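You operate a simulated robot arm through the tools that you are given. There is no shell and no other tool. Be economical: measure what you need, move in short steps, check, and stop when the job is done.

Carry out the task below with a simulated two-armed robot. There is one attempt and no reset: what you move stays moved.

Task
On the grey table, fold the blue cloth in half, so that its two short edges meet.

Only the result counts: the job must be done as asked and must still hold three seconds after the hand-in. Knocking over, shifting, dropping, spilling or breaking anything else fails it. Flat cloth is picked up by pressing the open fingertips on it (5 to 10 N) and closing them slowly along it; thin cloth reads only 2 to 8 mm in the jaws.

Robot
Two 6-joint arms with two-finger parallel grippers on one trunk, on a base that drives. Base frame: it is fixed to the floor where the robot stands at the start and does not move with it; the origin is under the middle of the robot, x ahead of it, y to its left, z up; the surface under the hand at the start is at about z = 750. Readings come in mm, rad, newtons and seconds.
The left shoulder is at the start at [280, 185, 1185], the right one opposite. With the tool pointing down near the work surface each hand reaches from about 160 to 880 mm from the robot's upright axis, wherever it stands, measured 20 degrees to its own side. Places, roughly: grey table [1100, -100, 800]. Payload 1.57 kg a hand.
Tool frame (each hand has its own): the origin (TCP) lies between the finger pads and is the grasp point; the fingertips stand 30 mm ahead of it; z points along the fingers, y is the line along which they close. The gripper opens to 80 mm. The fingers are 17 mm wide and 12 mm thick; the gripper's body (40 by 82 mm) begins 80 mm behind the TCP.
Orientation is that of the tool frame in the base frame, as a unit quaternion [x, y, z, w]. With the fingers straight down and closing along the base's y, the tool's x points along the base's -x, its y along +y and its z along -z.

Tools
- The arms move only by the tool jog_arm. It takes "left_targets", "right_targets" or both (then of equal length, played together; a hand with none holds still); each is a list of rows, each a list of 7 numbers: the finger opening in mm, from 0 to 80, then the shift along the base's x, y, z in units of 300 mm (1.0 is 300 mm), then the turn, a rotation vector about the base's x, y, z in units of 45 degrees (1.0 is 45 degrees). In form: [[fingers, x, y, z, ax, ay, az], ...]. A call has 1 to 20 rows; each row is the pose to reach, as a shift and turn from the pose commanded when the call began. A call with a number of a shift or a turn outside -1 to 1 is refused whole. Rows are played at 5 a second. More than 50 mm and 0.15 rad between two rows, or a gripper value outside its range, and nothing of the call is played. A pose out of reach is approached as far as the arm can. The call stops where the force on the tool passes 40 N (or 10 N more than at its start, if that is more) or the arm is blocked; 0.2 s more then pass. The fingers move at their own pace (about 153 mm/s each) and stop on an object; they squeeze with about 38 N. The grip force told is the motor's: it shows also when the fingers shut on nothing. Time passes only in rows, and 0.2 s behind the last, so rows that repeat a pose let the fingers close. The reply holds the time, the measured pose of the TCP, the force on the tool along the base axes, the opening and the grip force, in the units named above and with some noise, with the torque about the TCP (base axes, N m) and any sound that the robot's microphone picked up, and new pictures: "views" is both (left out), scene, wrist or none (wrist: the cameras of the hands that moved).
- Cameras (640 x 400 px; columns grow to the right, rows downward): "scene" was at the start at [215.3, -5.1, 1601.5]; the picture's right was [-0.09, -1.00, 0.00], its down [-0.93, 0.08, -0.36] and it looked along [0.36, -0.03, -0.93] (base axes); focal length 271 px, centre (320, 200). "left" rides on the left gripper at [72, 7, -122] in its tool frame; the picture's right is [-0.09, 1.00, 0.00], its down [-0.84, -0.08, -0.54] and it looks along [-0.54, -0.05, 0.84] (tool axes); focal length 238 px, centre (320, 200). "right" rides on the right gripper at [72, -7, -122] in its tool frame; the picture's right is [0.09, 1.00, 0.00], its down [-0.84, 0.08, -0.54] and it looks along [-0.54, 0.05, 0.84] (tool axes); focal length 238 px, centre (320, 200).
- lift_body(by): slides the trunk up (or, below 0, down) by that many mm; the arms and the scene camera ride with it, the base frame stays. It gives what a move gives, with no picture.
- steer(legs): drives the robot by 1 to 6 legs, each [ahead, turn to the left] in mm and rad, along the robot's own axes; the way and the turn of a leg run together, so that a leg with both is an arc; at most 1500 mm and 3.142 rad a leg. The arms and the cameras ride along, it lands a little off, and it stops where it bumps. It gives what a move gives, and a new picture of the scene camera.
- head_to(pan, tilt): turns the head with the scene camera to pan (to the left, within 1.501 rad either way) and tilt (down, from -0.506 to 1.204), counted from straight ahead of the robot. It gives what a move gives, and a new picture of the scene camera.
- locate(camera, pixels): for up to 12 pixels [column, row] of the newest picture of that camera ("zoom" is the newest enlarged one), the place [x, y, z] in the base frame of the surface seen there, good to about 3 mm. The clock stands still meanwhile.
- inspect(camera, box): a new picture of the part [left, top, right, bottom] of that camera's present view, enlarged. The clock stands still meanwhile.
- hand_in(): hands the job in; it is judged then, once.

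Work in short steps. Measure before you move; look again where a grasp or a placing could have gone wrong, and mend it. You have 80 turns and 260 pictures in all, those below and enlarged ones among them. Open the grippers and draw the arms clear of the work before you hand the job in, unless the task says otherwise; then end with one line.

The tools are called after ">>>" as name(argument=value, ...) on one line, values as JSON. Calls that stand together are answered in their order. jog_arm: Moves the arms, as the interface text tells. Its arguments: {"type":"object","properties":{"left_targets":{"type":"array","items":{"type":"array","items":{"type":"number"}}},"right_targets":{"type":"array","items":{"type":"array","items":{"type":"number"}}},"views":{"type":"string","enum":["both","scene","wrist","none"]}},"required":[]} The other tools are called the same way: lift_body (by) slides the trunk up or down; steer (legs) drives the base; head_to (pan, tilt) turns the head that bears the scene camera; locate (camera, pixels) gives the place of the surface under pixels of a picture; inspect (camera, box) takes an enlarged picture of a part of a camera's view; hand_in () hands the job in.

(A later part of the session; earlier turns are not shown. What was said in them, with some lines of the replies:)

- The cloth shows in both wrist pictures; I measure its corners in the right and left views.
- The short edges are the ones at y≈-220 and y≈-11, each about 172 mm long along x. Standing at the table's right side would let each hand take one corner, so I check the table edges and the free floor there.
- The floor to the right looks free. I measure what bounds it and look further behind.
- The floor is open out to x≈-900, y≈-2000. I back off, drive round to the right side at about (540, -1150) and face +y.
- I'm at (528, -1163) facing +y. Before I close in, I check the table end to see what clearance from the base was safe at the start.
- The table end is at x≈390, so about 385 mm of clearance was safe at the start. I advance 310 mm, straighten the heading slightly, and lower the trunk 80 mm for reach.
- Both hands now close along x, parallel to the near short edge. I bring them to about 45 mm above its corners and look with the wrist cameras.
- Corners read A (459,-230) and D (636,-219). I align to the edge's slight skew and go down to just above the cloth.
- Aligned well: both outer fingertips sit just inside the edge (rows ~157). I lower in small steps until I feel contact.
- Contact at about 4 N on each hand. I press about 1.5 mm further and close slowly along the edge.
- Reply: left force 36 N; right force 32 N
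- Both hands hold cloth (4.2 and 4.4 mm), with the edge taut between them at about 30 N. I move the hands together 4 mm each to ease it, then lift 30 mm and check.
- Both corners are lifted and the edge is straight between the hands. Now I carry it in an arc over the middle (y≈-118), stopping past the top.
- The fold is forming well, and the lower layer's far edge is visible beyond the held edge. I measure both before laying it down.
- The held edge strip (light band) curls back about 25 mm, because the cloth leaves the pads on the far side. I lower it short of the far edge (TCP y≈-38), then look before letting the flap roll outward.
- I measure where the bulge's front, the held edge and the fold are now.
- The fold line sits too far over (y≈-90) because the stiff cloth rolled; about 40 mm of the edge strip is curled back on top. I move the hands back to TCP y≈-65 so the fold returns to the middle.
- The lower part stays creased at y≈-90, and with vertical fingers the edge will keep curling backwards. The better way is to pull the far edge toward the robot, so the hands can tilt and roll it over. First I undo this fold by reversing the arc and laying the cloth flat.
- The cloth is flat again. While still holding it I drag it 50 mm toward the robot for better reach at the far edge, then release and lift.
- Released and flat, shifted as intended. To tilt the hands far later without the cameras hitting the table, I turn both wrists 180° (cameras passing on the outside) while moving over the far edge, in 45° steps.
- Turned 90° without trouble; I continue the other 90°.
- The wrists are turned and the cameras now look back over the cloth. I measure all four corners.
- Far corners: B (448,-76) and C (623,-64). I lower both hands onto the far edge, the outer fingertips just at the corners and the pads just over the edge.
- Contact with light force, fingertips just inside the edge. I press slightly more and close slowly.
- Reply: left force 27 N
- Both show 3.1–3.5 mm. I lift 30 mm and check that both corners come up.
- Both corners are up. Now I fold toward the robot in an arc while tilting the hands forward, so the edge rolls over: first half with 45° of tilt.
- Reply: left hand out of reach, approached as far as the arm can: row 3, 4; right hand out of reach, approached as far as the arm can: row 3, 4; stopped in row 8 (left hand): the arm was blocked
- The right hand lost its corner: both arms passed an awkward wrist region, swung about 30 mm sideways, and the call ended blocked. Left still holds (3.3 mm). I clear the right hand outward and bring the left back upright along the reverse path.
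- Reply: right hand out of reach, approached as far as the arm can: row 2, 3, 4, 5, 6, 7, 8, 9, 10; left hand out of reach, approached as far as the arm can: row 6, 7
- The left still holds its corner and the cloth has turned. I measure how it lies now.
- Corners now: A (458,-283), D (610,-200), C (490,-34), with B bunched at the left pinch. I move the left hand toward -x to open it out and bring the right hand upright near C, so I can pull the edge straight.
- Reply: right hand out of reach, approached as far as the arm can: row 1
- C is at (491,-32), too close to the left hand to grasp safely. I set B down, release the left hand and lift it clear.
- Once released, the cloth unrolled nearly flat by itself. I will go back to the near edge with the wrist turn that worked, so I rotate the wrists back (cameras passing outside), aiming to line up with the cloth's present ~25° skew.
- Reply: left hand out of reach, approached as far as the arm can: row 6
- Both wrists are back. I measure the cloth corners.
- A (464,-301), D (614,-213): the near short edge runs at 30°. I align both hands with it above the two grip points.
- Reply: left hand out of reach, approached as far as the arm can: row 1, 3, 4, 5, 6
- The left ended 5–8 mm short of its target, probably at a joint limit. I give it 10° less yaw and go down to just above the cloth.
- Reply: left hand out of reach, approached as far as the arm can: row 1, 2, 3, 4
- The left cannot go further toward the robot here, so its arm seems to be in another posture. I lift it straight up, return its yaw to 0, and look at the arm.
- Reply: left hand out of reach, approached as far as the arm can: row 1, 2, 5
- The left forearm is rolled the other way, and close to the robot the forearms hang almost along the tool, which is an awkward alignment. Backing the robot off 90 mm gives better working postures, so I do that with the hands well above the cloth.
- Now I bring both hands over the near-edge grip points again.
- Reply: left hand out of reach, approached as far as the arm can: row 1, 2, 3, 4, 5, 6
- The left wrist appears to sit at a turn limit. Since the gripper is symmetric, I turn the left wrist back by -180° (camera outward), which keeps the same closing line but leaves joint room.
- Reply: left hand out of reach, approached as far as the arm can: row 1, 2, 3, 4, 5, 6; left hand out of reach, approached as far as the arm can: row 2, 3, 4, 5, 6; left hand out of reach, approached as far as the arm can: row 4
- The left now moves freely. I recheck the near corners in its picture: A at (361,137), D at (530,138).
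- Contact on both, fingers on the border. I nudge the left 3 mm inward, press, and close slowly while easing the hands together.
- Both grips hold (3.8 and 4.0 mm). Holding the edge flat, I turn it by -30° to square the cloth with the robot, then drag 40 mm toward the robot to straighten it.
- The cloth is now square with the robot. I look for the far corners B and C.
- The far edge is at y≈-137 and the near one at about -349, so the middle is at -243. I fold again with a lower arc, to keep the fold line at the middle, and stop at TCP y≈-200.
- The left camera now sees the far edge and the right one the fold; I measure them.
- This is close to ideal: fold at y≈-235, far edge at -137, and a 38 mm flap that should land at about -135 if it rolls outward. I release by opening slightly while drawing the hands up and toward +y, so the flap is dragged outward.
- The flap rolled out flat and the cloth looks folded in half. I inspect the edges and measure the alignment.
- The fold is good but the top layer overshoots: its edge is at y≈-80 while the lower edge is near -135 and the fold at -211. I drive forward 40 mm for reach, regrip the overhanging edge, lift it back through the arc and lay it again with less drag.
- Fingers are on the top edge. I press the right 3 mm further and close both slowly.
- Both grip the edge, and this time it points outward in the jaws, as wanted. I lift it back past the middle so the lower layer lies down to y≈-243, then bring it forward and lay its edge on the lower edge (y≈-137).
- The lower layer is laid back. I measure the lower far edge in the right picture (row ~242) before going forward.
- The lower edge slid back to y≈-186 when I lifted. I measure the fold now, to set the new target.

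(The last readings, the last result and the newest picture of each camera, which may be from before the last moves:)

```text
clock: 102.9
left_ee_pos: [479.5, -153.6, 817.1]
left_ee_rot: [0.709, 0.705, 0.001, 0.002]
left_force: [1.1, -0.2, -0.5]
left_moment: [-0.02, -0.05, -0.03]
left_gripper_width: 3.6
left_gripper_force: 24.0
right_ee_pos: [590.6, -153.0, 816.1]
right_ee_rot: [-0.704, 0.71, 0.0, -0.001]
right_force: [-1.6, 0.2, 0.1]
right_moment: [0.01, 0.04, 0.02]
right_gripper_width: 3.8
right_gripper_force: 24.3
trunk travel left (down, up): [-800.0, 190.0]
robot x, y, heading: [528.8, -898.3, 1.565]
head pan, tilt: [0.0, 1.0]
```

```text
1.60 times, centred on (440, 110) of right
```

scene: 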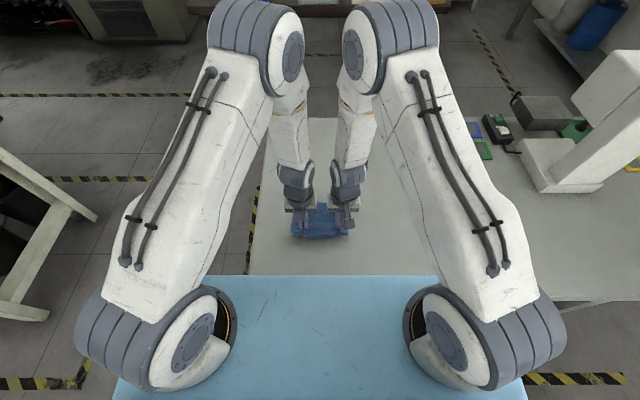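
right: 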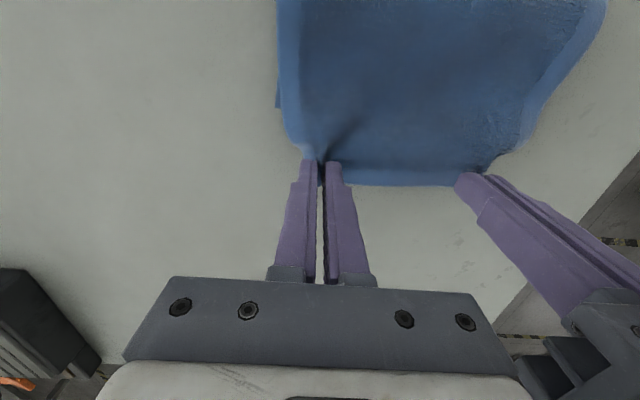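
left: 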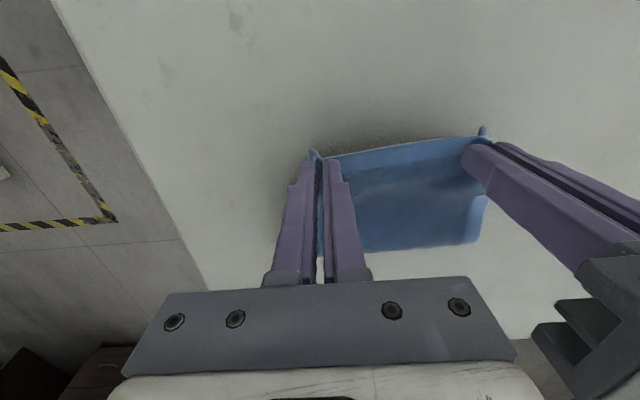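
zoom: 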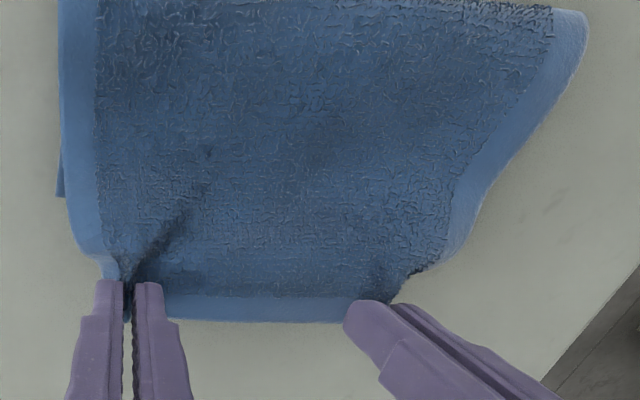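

The lower layer's corner C is at about (624,-192) and the fold at -262. I peel the top straight up first, so it does not drag the lower layer, then go back further to y≈-345, and look again.

>>> jog_arm(left_targets=[[0, 0, 0, 0.1, 0, 0, 0], [0, 0, -0.033, 0.2, 0, 0, 0], [0, 0.005, -0.167, 0.217, 0, 0, 0], [0, 0.01, -0.317, 0.217, 0, 0, 0], [0, 0.013, -0.467, 0.183, 0, 0, 0], [0, 0.013, -0.583, 0.133, 0, 0, 0], [0, 0.013, -0.64, 0.1, 0, 0, 0], [0, 0.013, -0.64, 0.1, 0, 0, 0]], right_targets=[[0, 0, 0, 0.1, 0, 0, 0], [0, 0, -0.033, 0.2, 0, 0, 0], [0, 0.005, -0.167, 0.217, 0, 0, 0], [0, 0.01, -0.317, 0.217, 0, 0, 0], [0, 0.013, -0.467, 0.183, 0, 0, 0], [0, 0.013, -0.583, 0.133, 0, 0, 0], [0, 0.013, -0.64, 0.1, 0, 0, 0], [0, 0.013, -0.64, 0.1, 0, 0, 0]], views="wrist")

```text
clock: 104.7
left_ee_pos: [481.1, -346.1, 843.5]
left_ee_rot: [0.709, 0.706, 0.0, 0.001]
left_force: [3.6, -0.3, -0.1]
left_moment: [0.01, -0.16, 0.01]
left_gripper_width: 3.4
left_gripper_force: 24.5
right_ee_pos: [592.9, -344.5, 843.4]
right_ee_rot: [-0.705, 0.71, -0.001, -0.001]
right_force: [-3.5, -0.5, 0.6]
right_moment: [-0.01, 0.12, 0.03]
right_gripper_width: 3.6
right_gripper_force: 25.0
trunk travel left (down, up): [-800.0, 190.0]
robot x, y, heading: [528.2, -898.8, 1.564]
head pan, tilt: [0.0, 1.0]
```

right: 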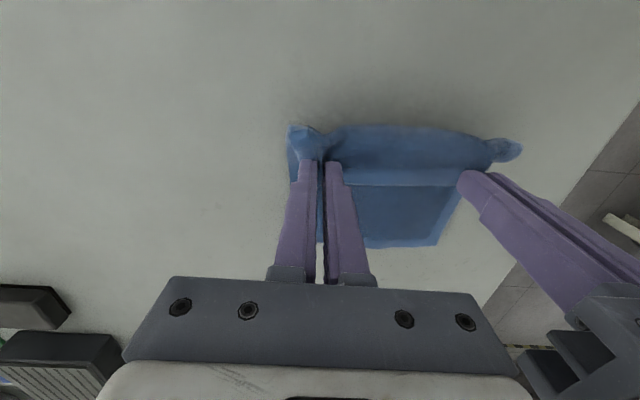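
left: 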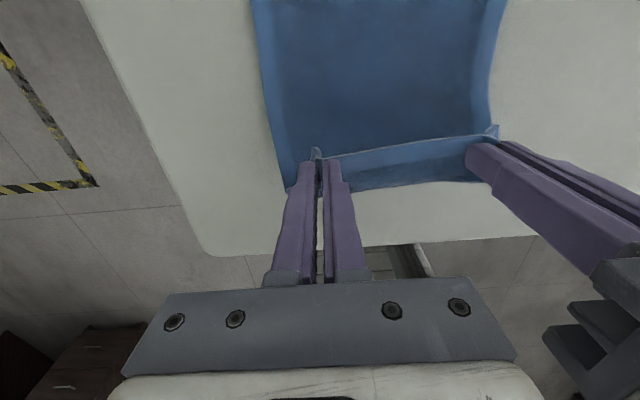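

>>> locate(camera="right", pixels=[[436, 244], [385, 248], [400, 247], [400, 130], [400, 180]])

>>> inspect(camera="right", box=[260, 90, 540, 265])

>>> inspect(camera="scene", box=[270, 170, 380, 260])

```text
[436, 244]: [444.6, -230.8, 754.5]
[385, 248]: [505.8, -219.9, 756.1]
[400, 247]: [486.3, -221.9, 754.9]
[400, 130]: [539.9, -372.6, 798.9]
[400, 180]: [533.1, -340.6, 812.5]
```

```text
2.29 times, centred on (400, 178) of right
```

zoom: 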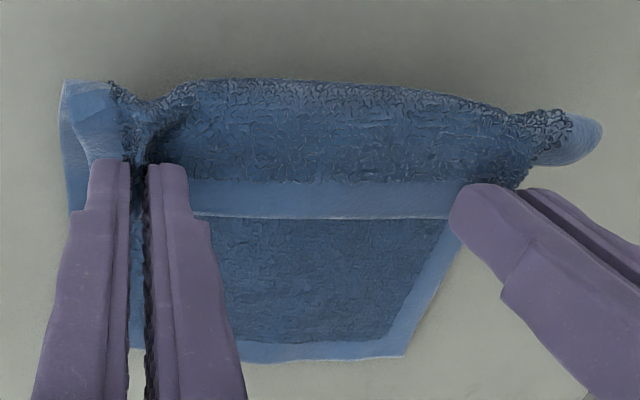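

```text
4.44 times, centred on (325, 215) of scene
```

zoom: 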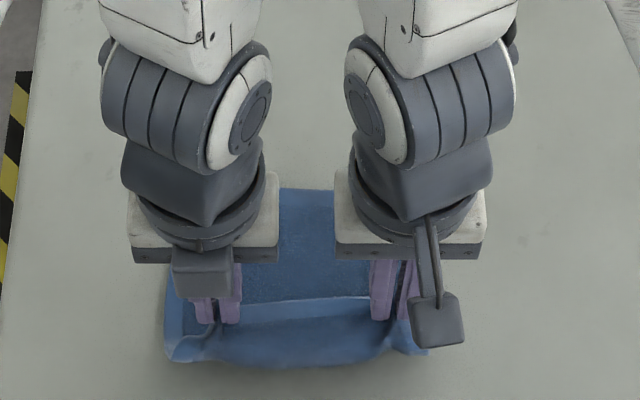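

The lower layer slid back again: its edge is now at y≈-222 to -230, roughly where the curl has its balance. Going forward earlier did not move it, so I go forward in a low arc and set the top edge right on it (TCP left -229, right -225).

>>> jog_arm(left_targets=[[0, 0, 0.067, 0.05, 0, 0, 0], [0, -0.005, 0.167, 0.067, 0, 0, 0], [0, -0.01, 0.267, 0.04, 0, 0, 0], [0, -0.013, 0.333, -0.017, 0, 0, 0], [0, -0.013, 0.373, -0.08, 0, 0, 0], [0, -0.013, 0.388, -0.12, 0, 0, 0], [0, -0.013, 0.388, -0.12, 0, 0, 0]], right_targets=[[0, 0, 0.067, 0.05, 0, 0, 0], [0, -0.005, 0.167, 0.067, 0, 0, 0], [0, -0.01, 0.267, 0.04, 0, 0, 0], [0, -0.013, 0.338, -0.017, 0, 0, 0], [0, -0.013, 0.383, -0.08, 0, 0, 0], [0, -0.013, 0.398, -0.12, 0, 0, 0], [0, -0.013, 0.398, -0.12, 0, 0, 0]], views="wrist")

>>> inspect(camera="right", box=[240, 0, 640, 220])

>>> inspect(camera="left", box=[240, 80, 560, 290])

```text
clock: 106.3
left_ee_pos: [477.9, -229.9, 809.9]
left_ee_rot: [0.71, 0.704, 0.0, 0.002]
left_force: [5.1, -0.1, 0.0]
left_moment: [-0.06, -0.2, 0.02]
left_gripper_width: 3.5
left_gripper_force: 24.3
right_ee_pos: [590.3, -225.7, 808.2]
right_ee_rot: [-0.704, 0.71, -0.002, -0.002]
right_force: [-5.2, 0.0, 0.4]
right_moment: [-0.05, 0.16, 0.03]
right_gripper_width: 3.8
right_gripper_force: 24.4
trunk travel left (down, up): [-800.0, 190.0]
robot x, y, heading: [530.8, -898.2, 1.561]
head pan, tilt: [0.0, 1.0]
```

right: 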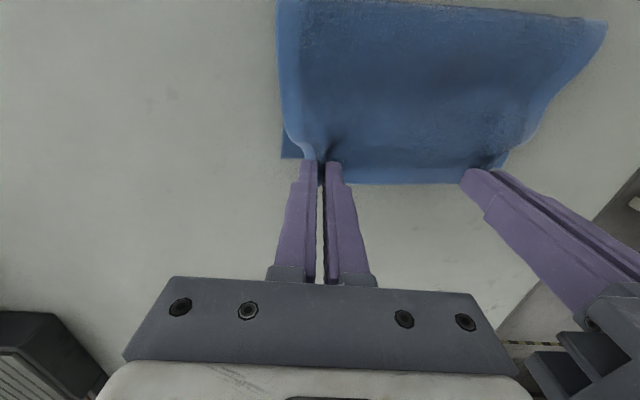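
left: 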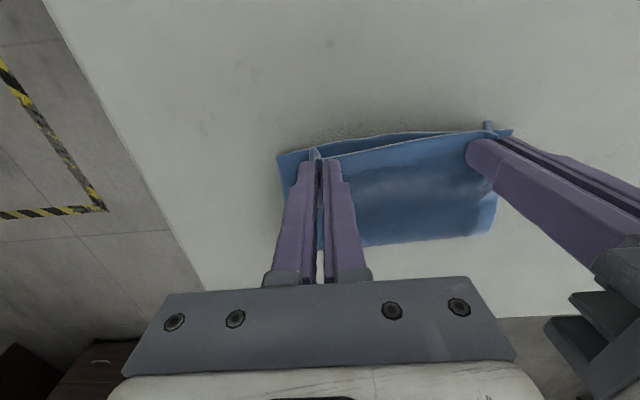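

```text
1.60 times, centred on (440, 110) of right
```

zoom: 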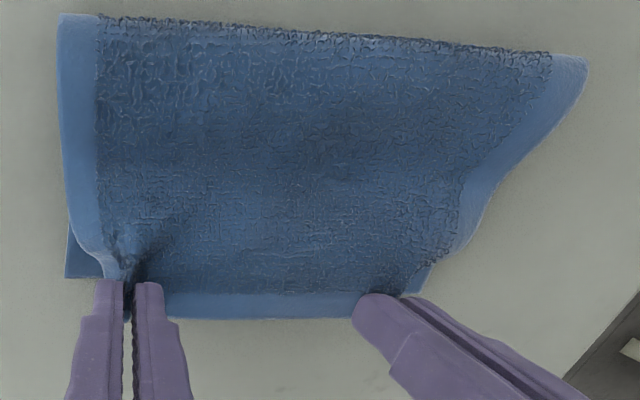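

```text
1.90 times, centred on (400, 185) of left
```

zoom: 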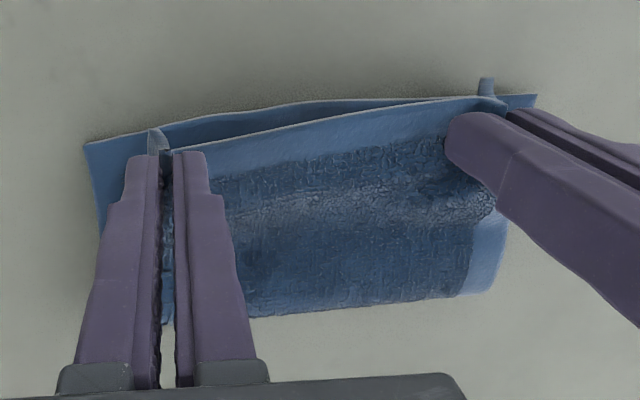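

Very near now: both lower corners show beside the held edge. I measure the lower corners against the held edge and the fold.

>>> locate(camera="left", pixels=[[279, 155], [511, 130], [390, 135], [400, 146], [370, 243], [470, 236]])

>>> locate(camera="right", pixels=[[283, 157], [400, 184], [278, 5], [580, 20], [420, 8]])

```text
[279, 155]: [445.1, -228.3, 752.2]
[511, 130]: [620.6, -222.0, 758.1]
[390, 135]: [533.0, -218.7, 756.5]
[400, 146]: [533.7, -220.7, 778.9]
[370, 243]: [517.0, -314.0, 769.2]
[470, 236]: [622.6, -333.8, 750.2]
```

```text
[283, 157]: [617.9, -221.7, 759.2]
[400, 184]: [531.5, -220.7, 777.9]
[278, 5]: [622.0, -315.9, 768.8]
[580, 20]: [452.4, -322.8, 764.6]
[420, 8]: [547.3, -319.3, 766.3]
```

The top edge (y≈-221) lies over the lower edge (≈-219 in the middle, -222/-228 at the corners). I lower straight down, open in place, and lift straight up.

>>> jog_arm(left_targets=[[0, 0, 0, -0.03, 0, 0, 0], [0, 0, 0, -0.065, 0, 0, 0], [0, 0, 0, -0.065, 0, 0, 0], [8, 0, 0, -0.065, 0, 0, 0], [16, -0.01, 0, -0.065, 0, 0, 0], [24, -0.01, 0, -0.063, 0, 0, 0], [24, -0.01, 0, -0.06, 0, 0, 0], [24, -0.01, 0, 0.0, 0, 0, 0], [24, -0.01, 0, 0.15, 0, 0, 0], [24, -0.01, 0, 0.3, 0, 0, 0]], right_targets=[[0, 0, 0, -0.03, 0, 0, 0], [0, 0, 0, -0.06, 0, 0, 0], [0, 0, 0, -0.06, 0, 0, 0], [8, 0, 0, -0.06, 0, 0, 0], [16, 0.01, 0, -0.06, 0, 0, 0], [24, 0.01, 0, -0.058, 0, 0, 0], [24, 0.01, 0, -0.055, 0, 0, 0], [24, 0.01, 0, 0.0, 0, 0, 0], [24, 0.01, 0, 0.15, 0, 0, 0], [24, 0.01, 0, 0.3, 0, 0, 0]])

```text
clock: 108.5
left_ee_pos: [475.3, -229.4, 900.6]
left_ee_rot: [0.71, 0.705, 0.0, 0.003]
left_force: [-0.2, 0.9, -0.2]
left_moment: [-0.05, -0.02, -0.01]
left_gripper_width: 24.0
left_gripper_force: 0.0
right_ee_pos: [593.7, -224.0, 900.4]
right_ee_rot: [-0.705, 0.709, -0.001, -0.002]
right_force: [-0.3, 0.0, 0.2]
right_moment: [-0.01, -0.02, -0.03]
right_gripper_width: 24.0
right_gripper_force: 0.1
trunk travel left (down, up): [-800.0, 190.0]
robot x, y, heading: [528.8, -900.2, 1.565]
head pan, tilt: [0.0, 1.0]
```

scene: 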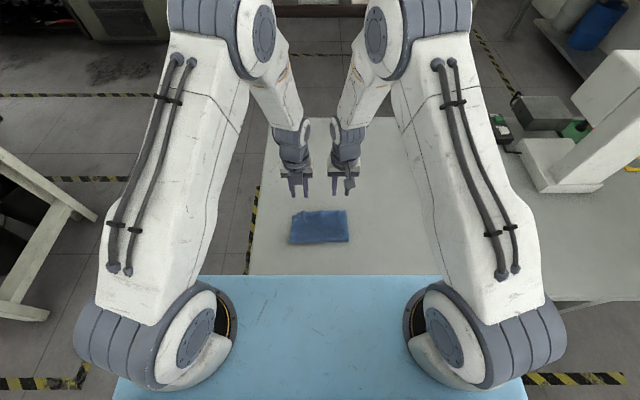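
right: 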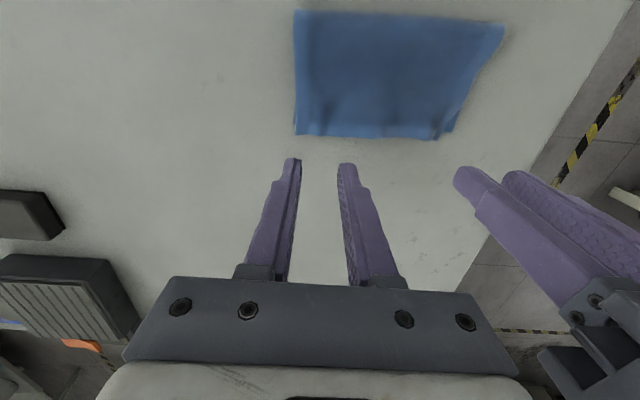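
left: 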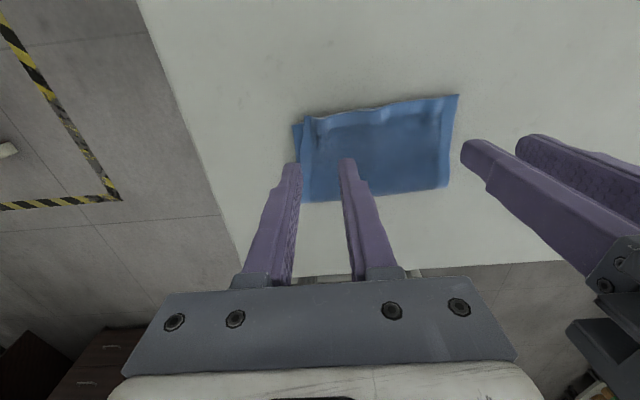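

Released. I inspect closely and measure both edges.

>>> inspect(camera="left", box=[270, 80, 480, 215])

>>> locate(camera="left", pixels=[[293, 126], [303, 118], [459, 95], [380, 106], [448, 186], [330, 114]])

>>> inspect(camera="right", box=[280, 0, 520, 150])

>>> locate(camera="right", pixels=[[297, 134], [453, 131], [437, 140], [370, 138], [296, 12], [503, 28], [400, 16]])

```text
2.96 times, centred on (375, 148) of left
```

zoom: 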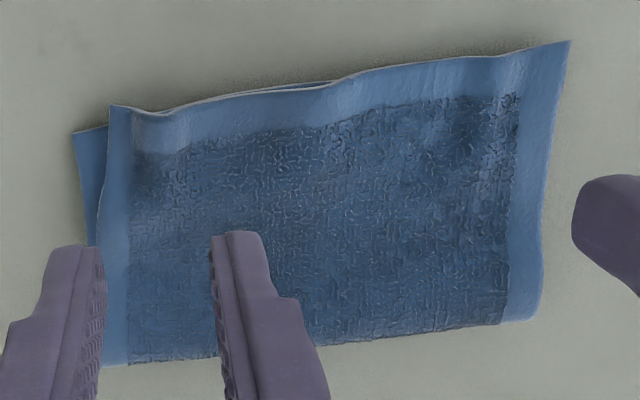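

```text
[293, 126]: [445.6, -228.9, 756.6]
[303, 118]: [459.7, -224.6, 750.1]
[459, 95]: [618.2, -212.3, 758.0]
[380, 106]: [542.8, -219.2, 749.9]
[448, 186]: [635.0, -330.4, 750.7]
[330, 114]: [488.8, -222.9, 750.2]
```

```text
2.67 times, centred on (400, 75) of right
```

zoom: 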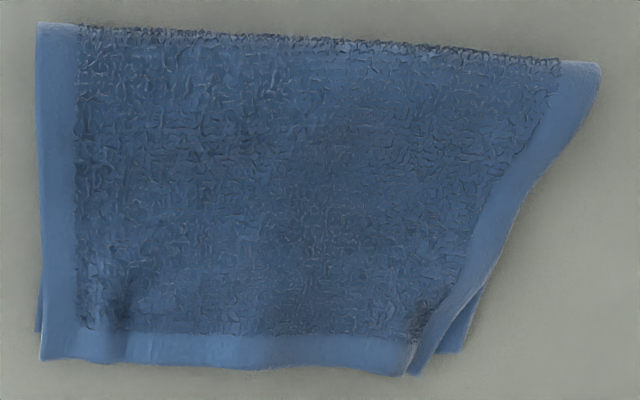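

```text
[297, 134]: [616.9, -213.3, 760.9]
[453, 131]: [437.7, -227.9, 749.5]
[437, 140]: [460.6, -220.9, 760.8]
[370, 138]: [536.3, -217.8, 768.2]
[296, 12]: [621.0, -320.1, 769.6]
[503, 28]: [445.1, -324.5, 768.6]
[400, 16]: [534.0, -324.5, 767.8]
```

The short edges meet within about 10 mm (top -213 to -221, lower -219 to -228), and the side corners within about 15 mm. Touching it again risks more than it gains, so I draw both arms up and clear, opened.

>>> jog_arm(left_targets=[[60, 0, 0, 0.1, 0, 0, 0], [80, -0.05, -0.05, 0.2, 0, 0, 0], [80, -0.12, -0.1, 0.25, 0, 0, 0], [80, -0.2, -0.15, 0.25, 0, 0, 0], [80, -0.2, -0.15, 0.25, 0, 0, 0]], right_targets=[[60, 0, 0, 0.1, 0, 0, 0], [80, 0.08, -0.05, 0.2, 0, 0, 0], [80, 0.18, -0.1, 0.25, 0, 0, 0], [80, 0.3, -0.15, 0.25, 0, 0, 0], [80, 0.3, -0.15, 0.25, 0, 0, 0]], views="scene")

>>> inspect(camera="scene", box=[270, 180, 370, 260])

```text
clock: 109.7
left_ee_pos: [413.1, -274.0, 976.5]
left_ee_rot: [0.71, 0.704, 0.001, 0.002]
left_force: [0.1, -0.5, -0.2]
left_moment: [-0.02, 0.01, 0.02]
left_gripper_width: 79.9
left_gripper_force: 0.1
right_ee_pos: [684.6, -272.5, 972.7]
right_ee_rot: [-0.704, 0.71, 0.0, -0.003]
right_force: [-0.3, -0.2, -0.8]
right_moment: [0.05, -0.02, 0.01]
right_gripper_width: 80.0
right_gripper_force: 0.1
trunk travel left (down, up): [-800.0, 190.0]
robot x, y, heading: [528.8, -897.1, 1.566]
head pan, tilt: [0.0, 1.0]
```

scene: 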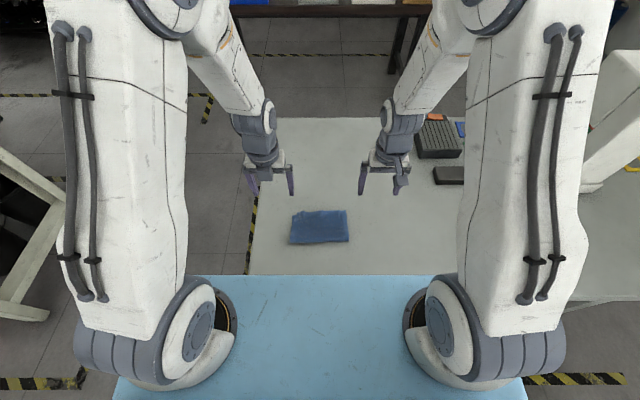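

```text
5.00 times, centred on (320, 220) of scene
```

zoom: 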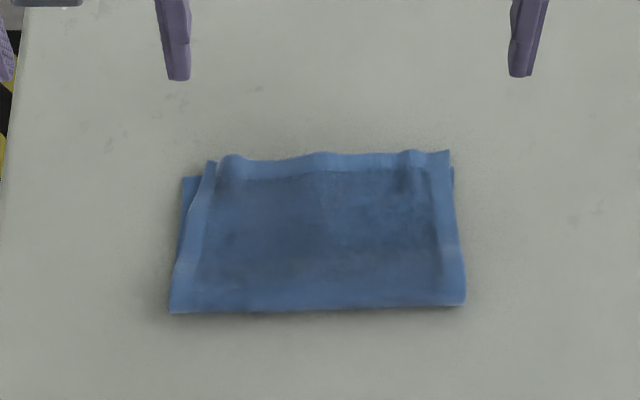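

The cloth lies folded in half and stable, with both arms clear and the grippers open. I hand in.

>>> hand_in()

```text
The job is handed in.
```

The blue cloth is folded in half on the grey table. Its short edges meet within about 10 mm, except one corner about 15 mm off sideways. The job is handed in with the grippers open and the arms clear.
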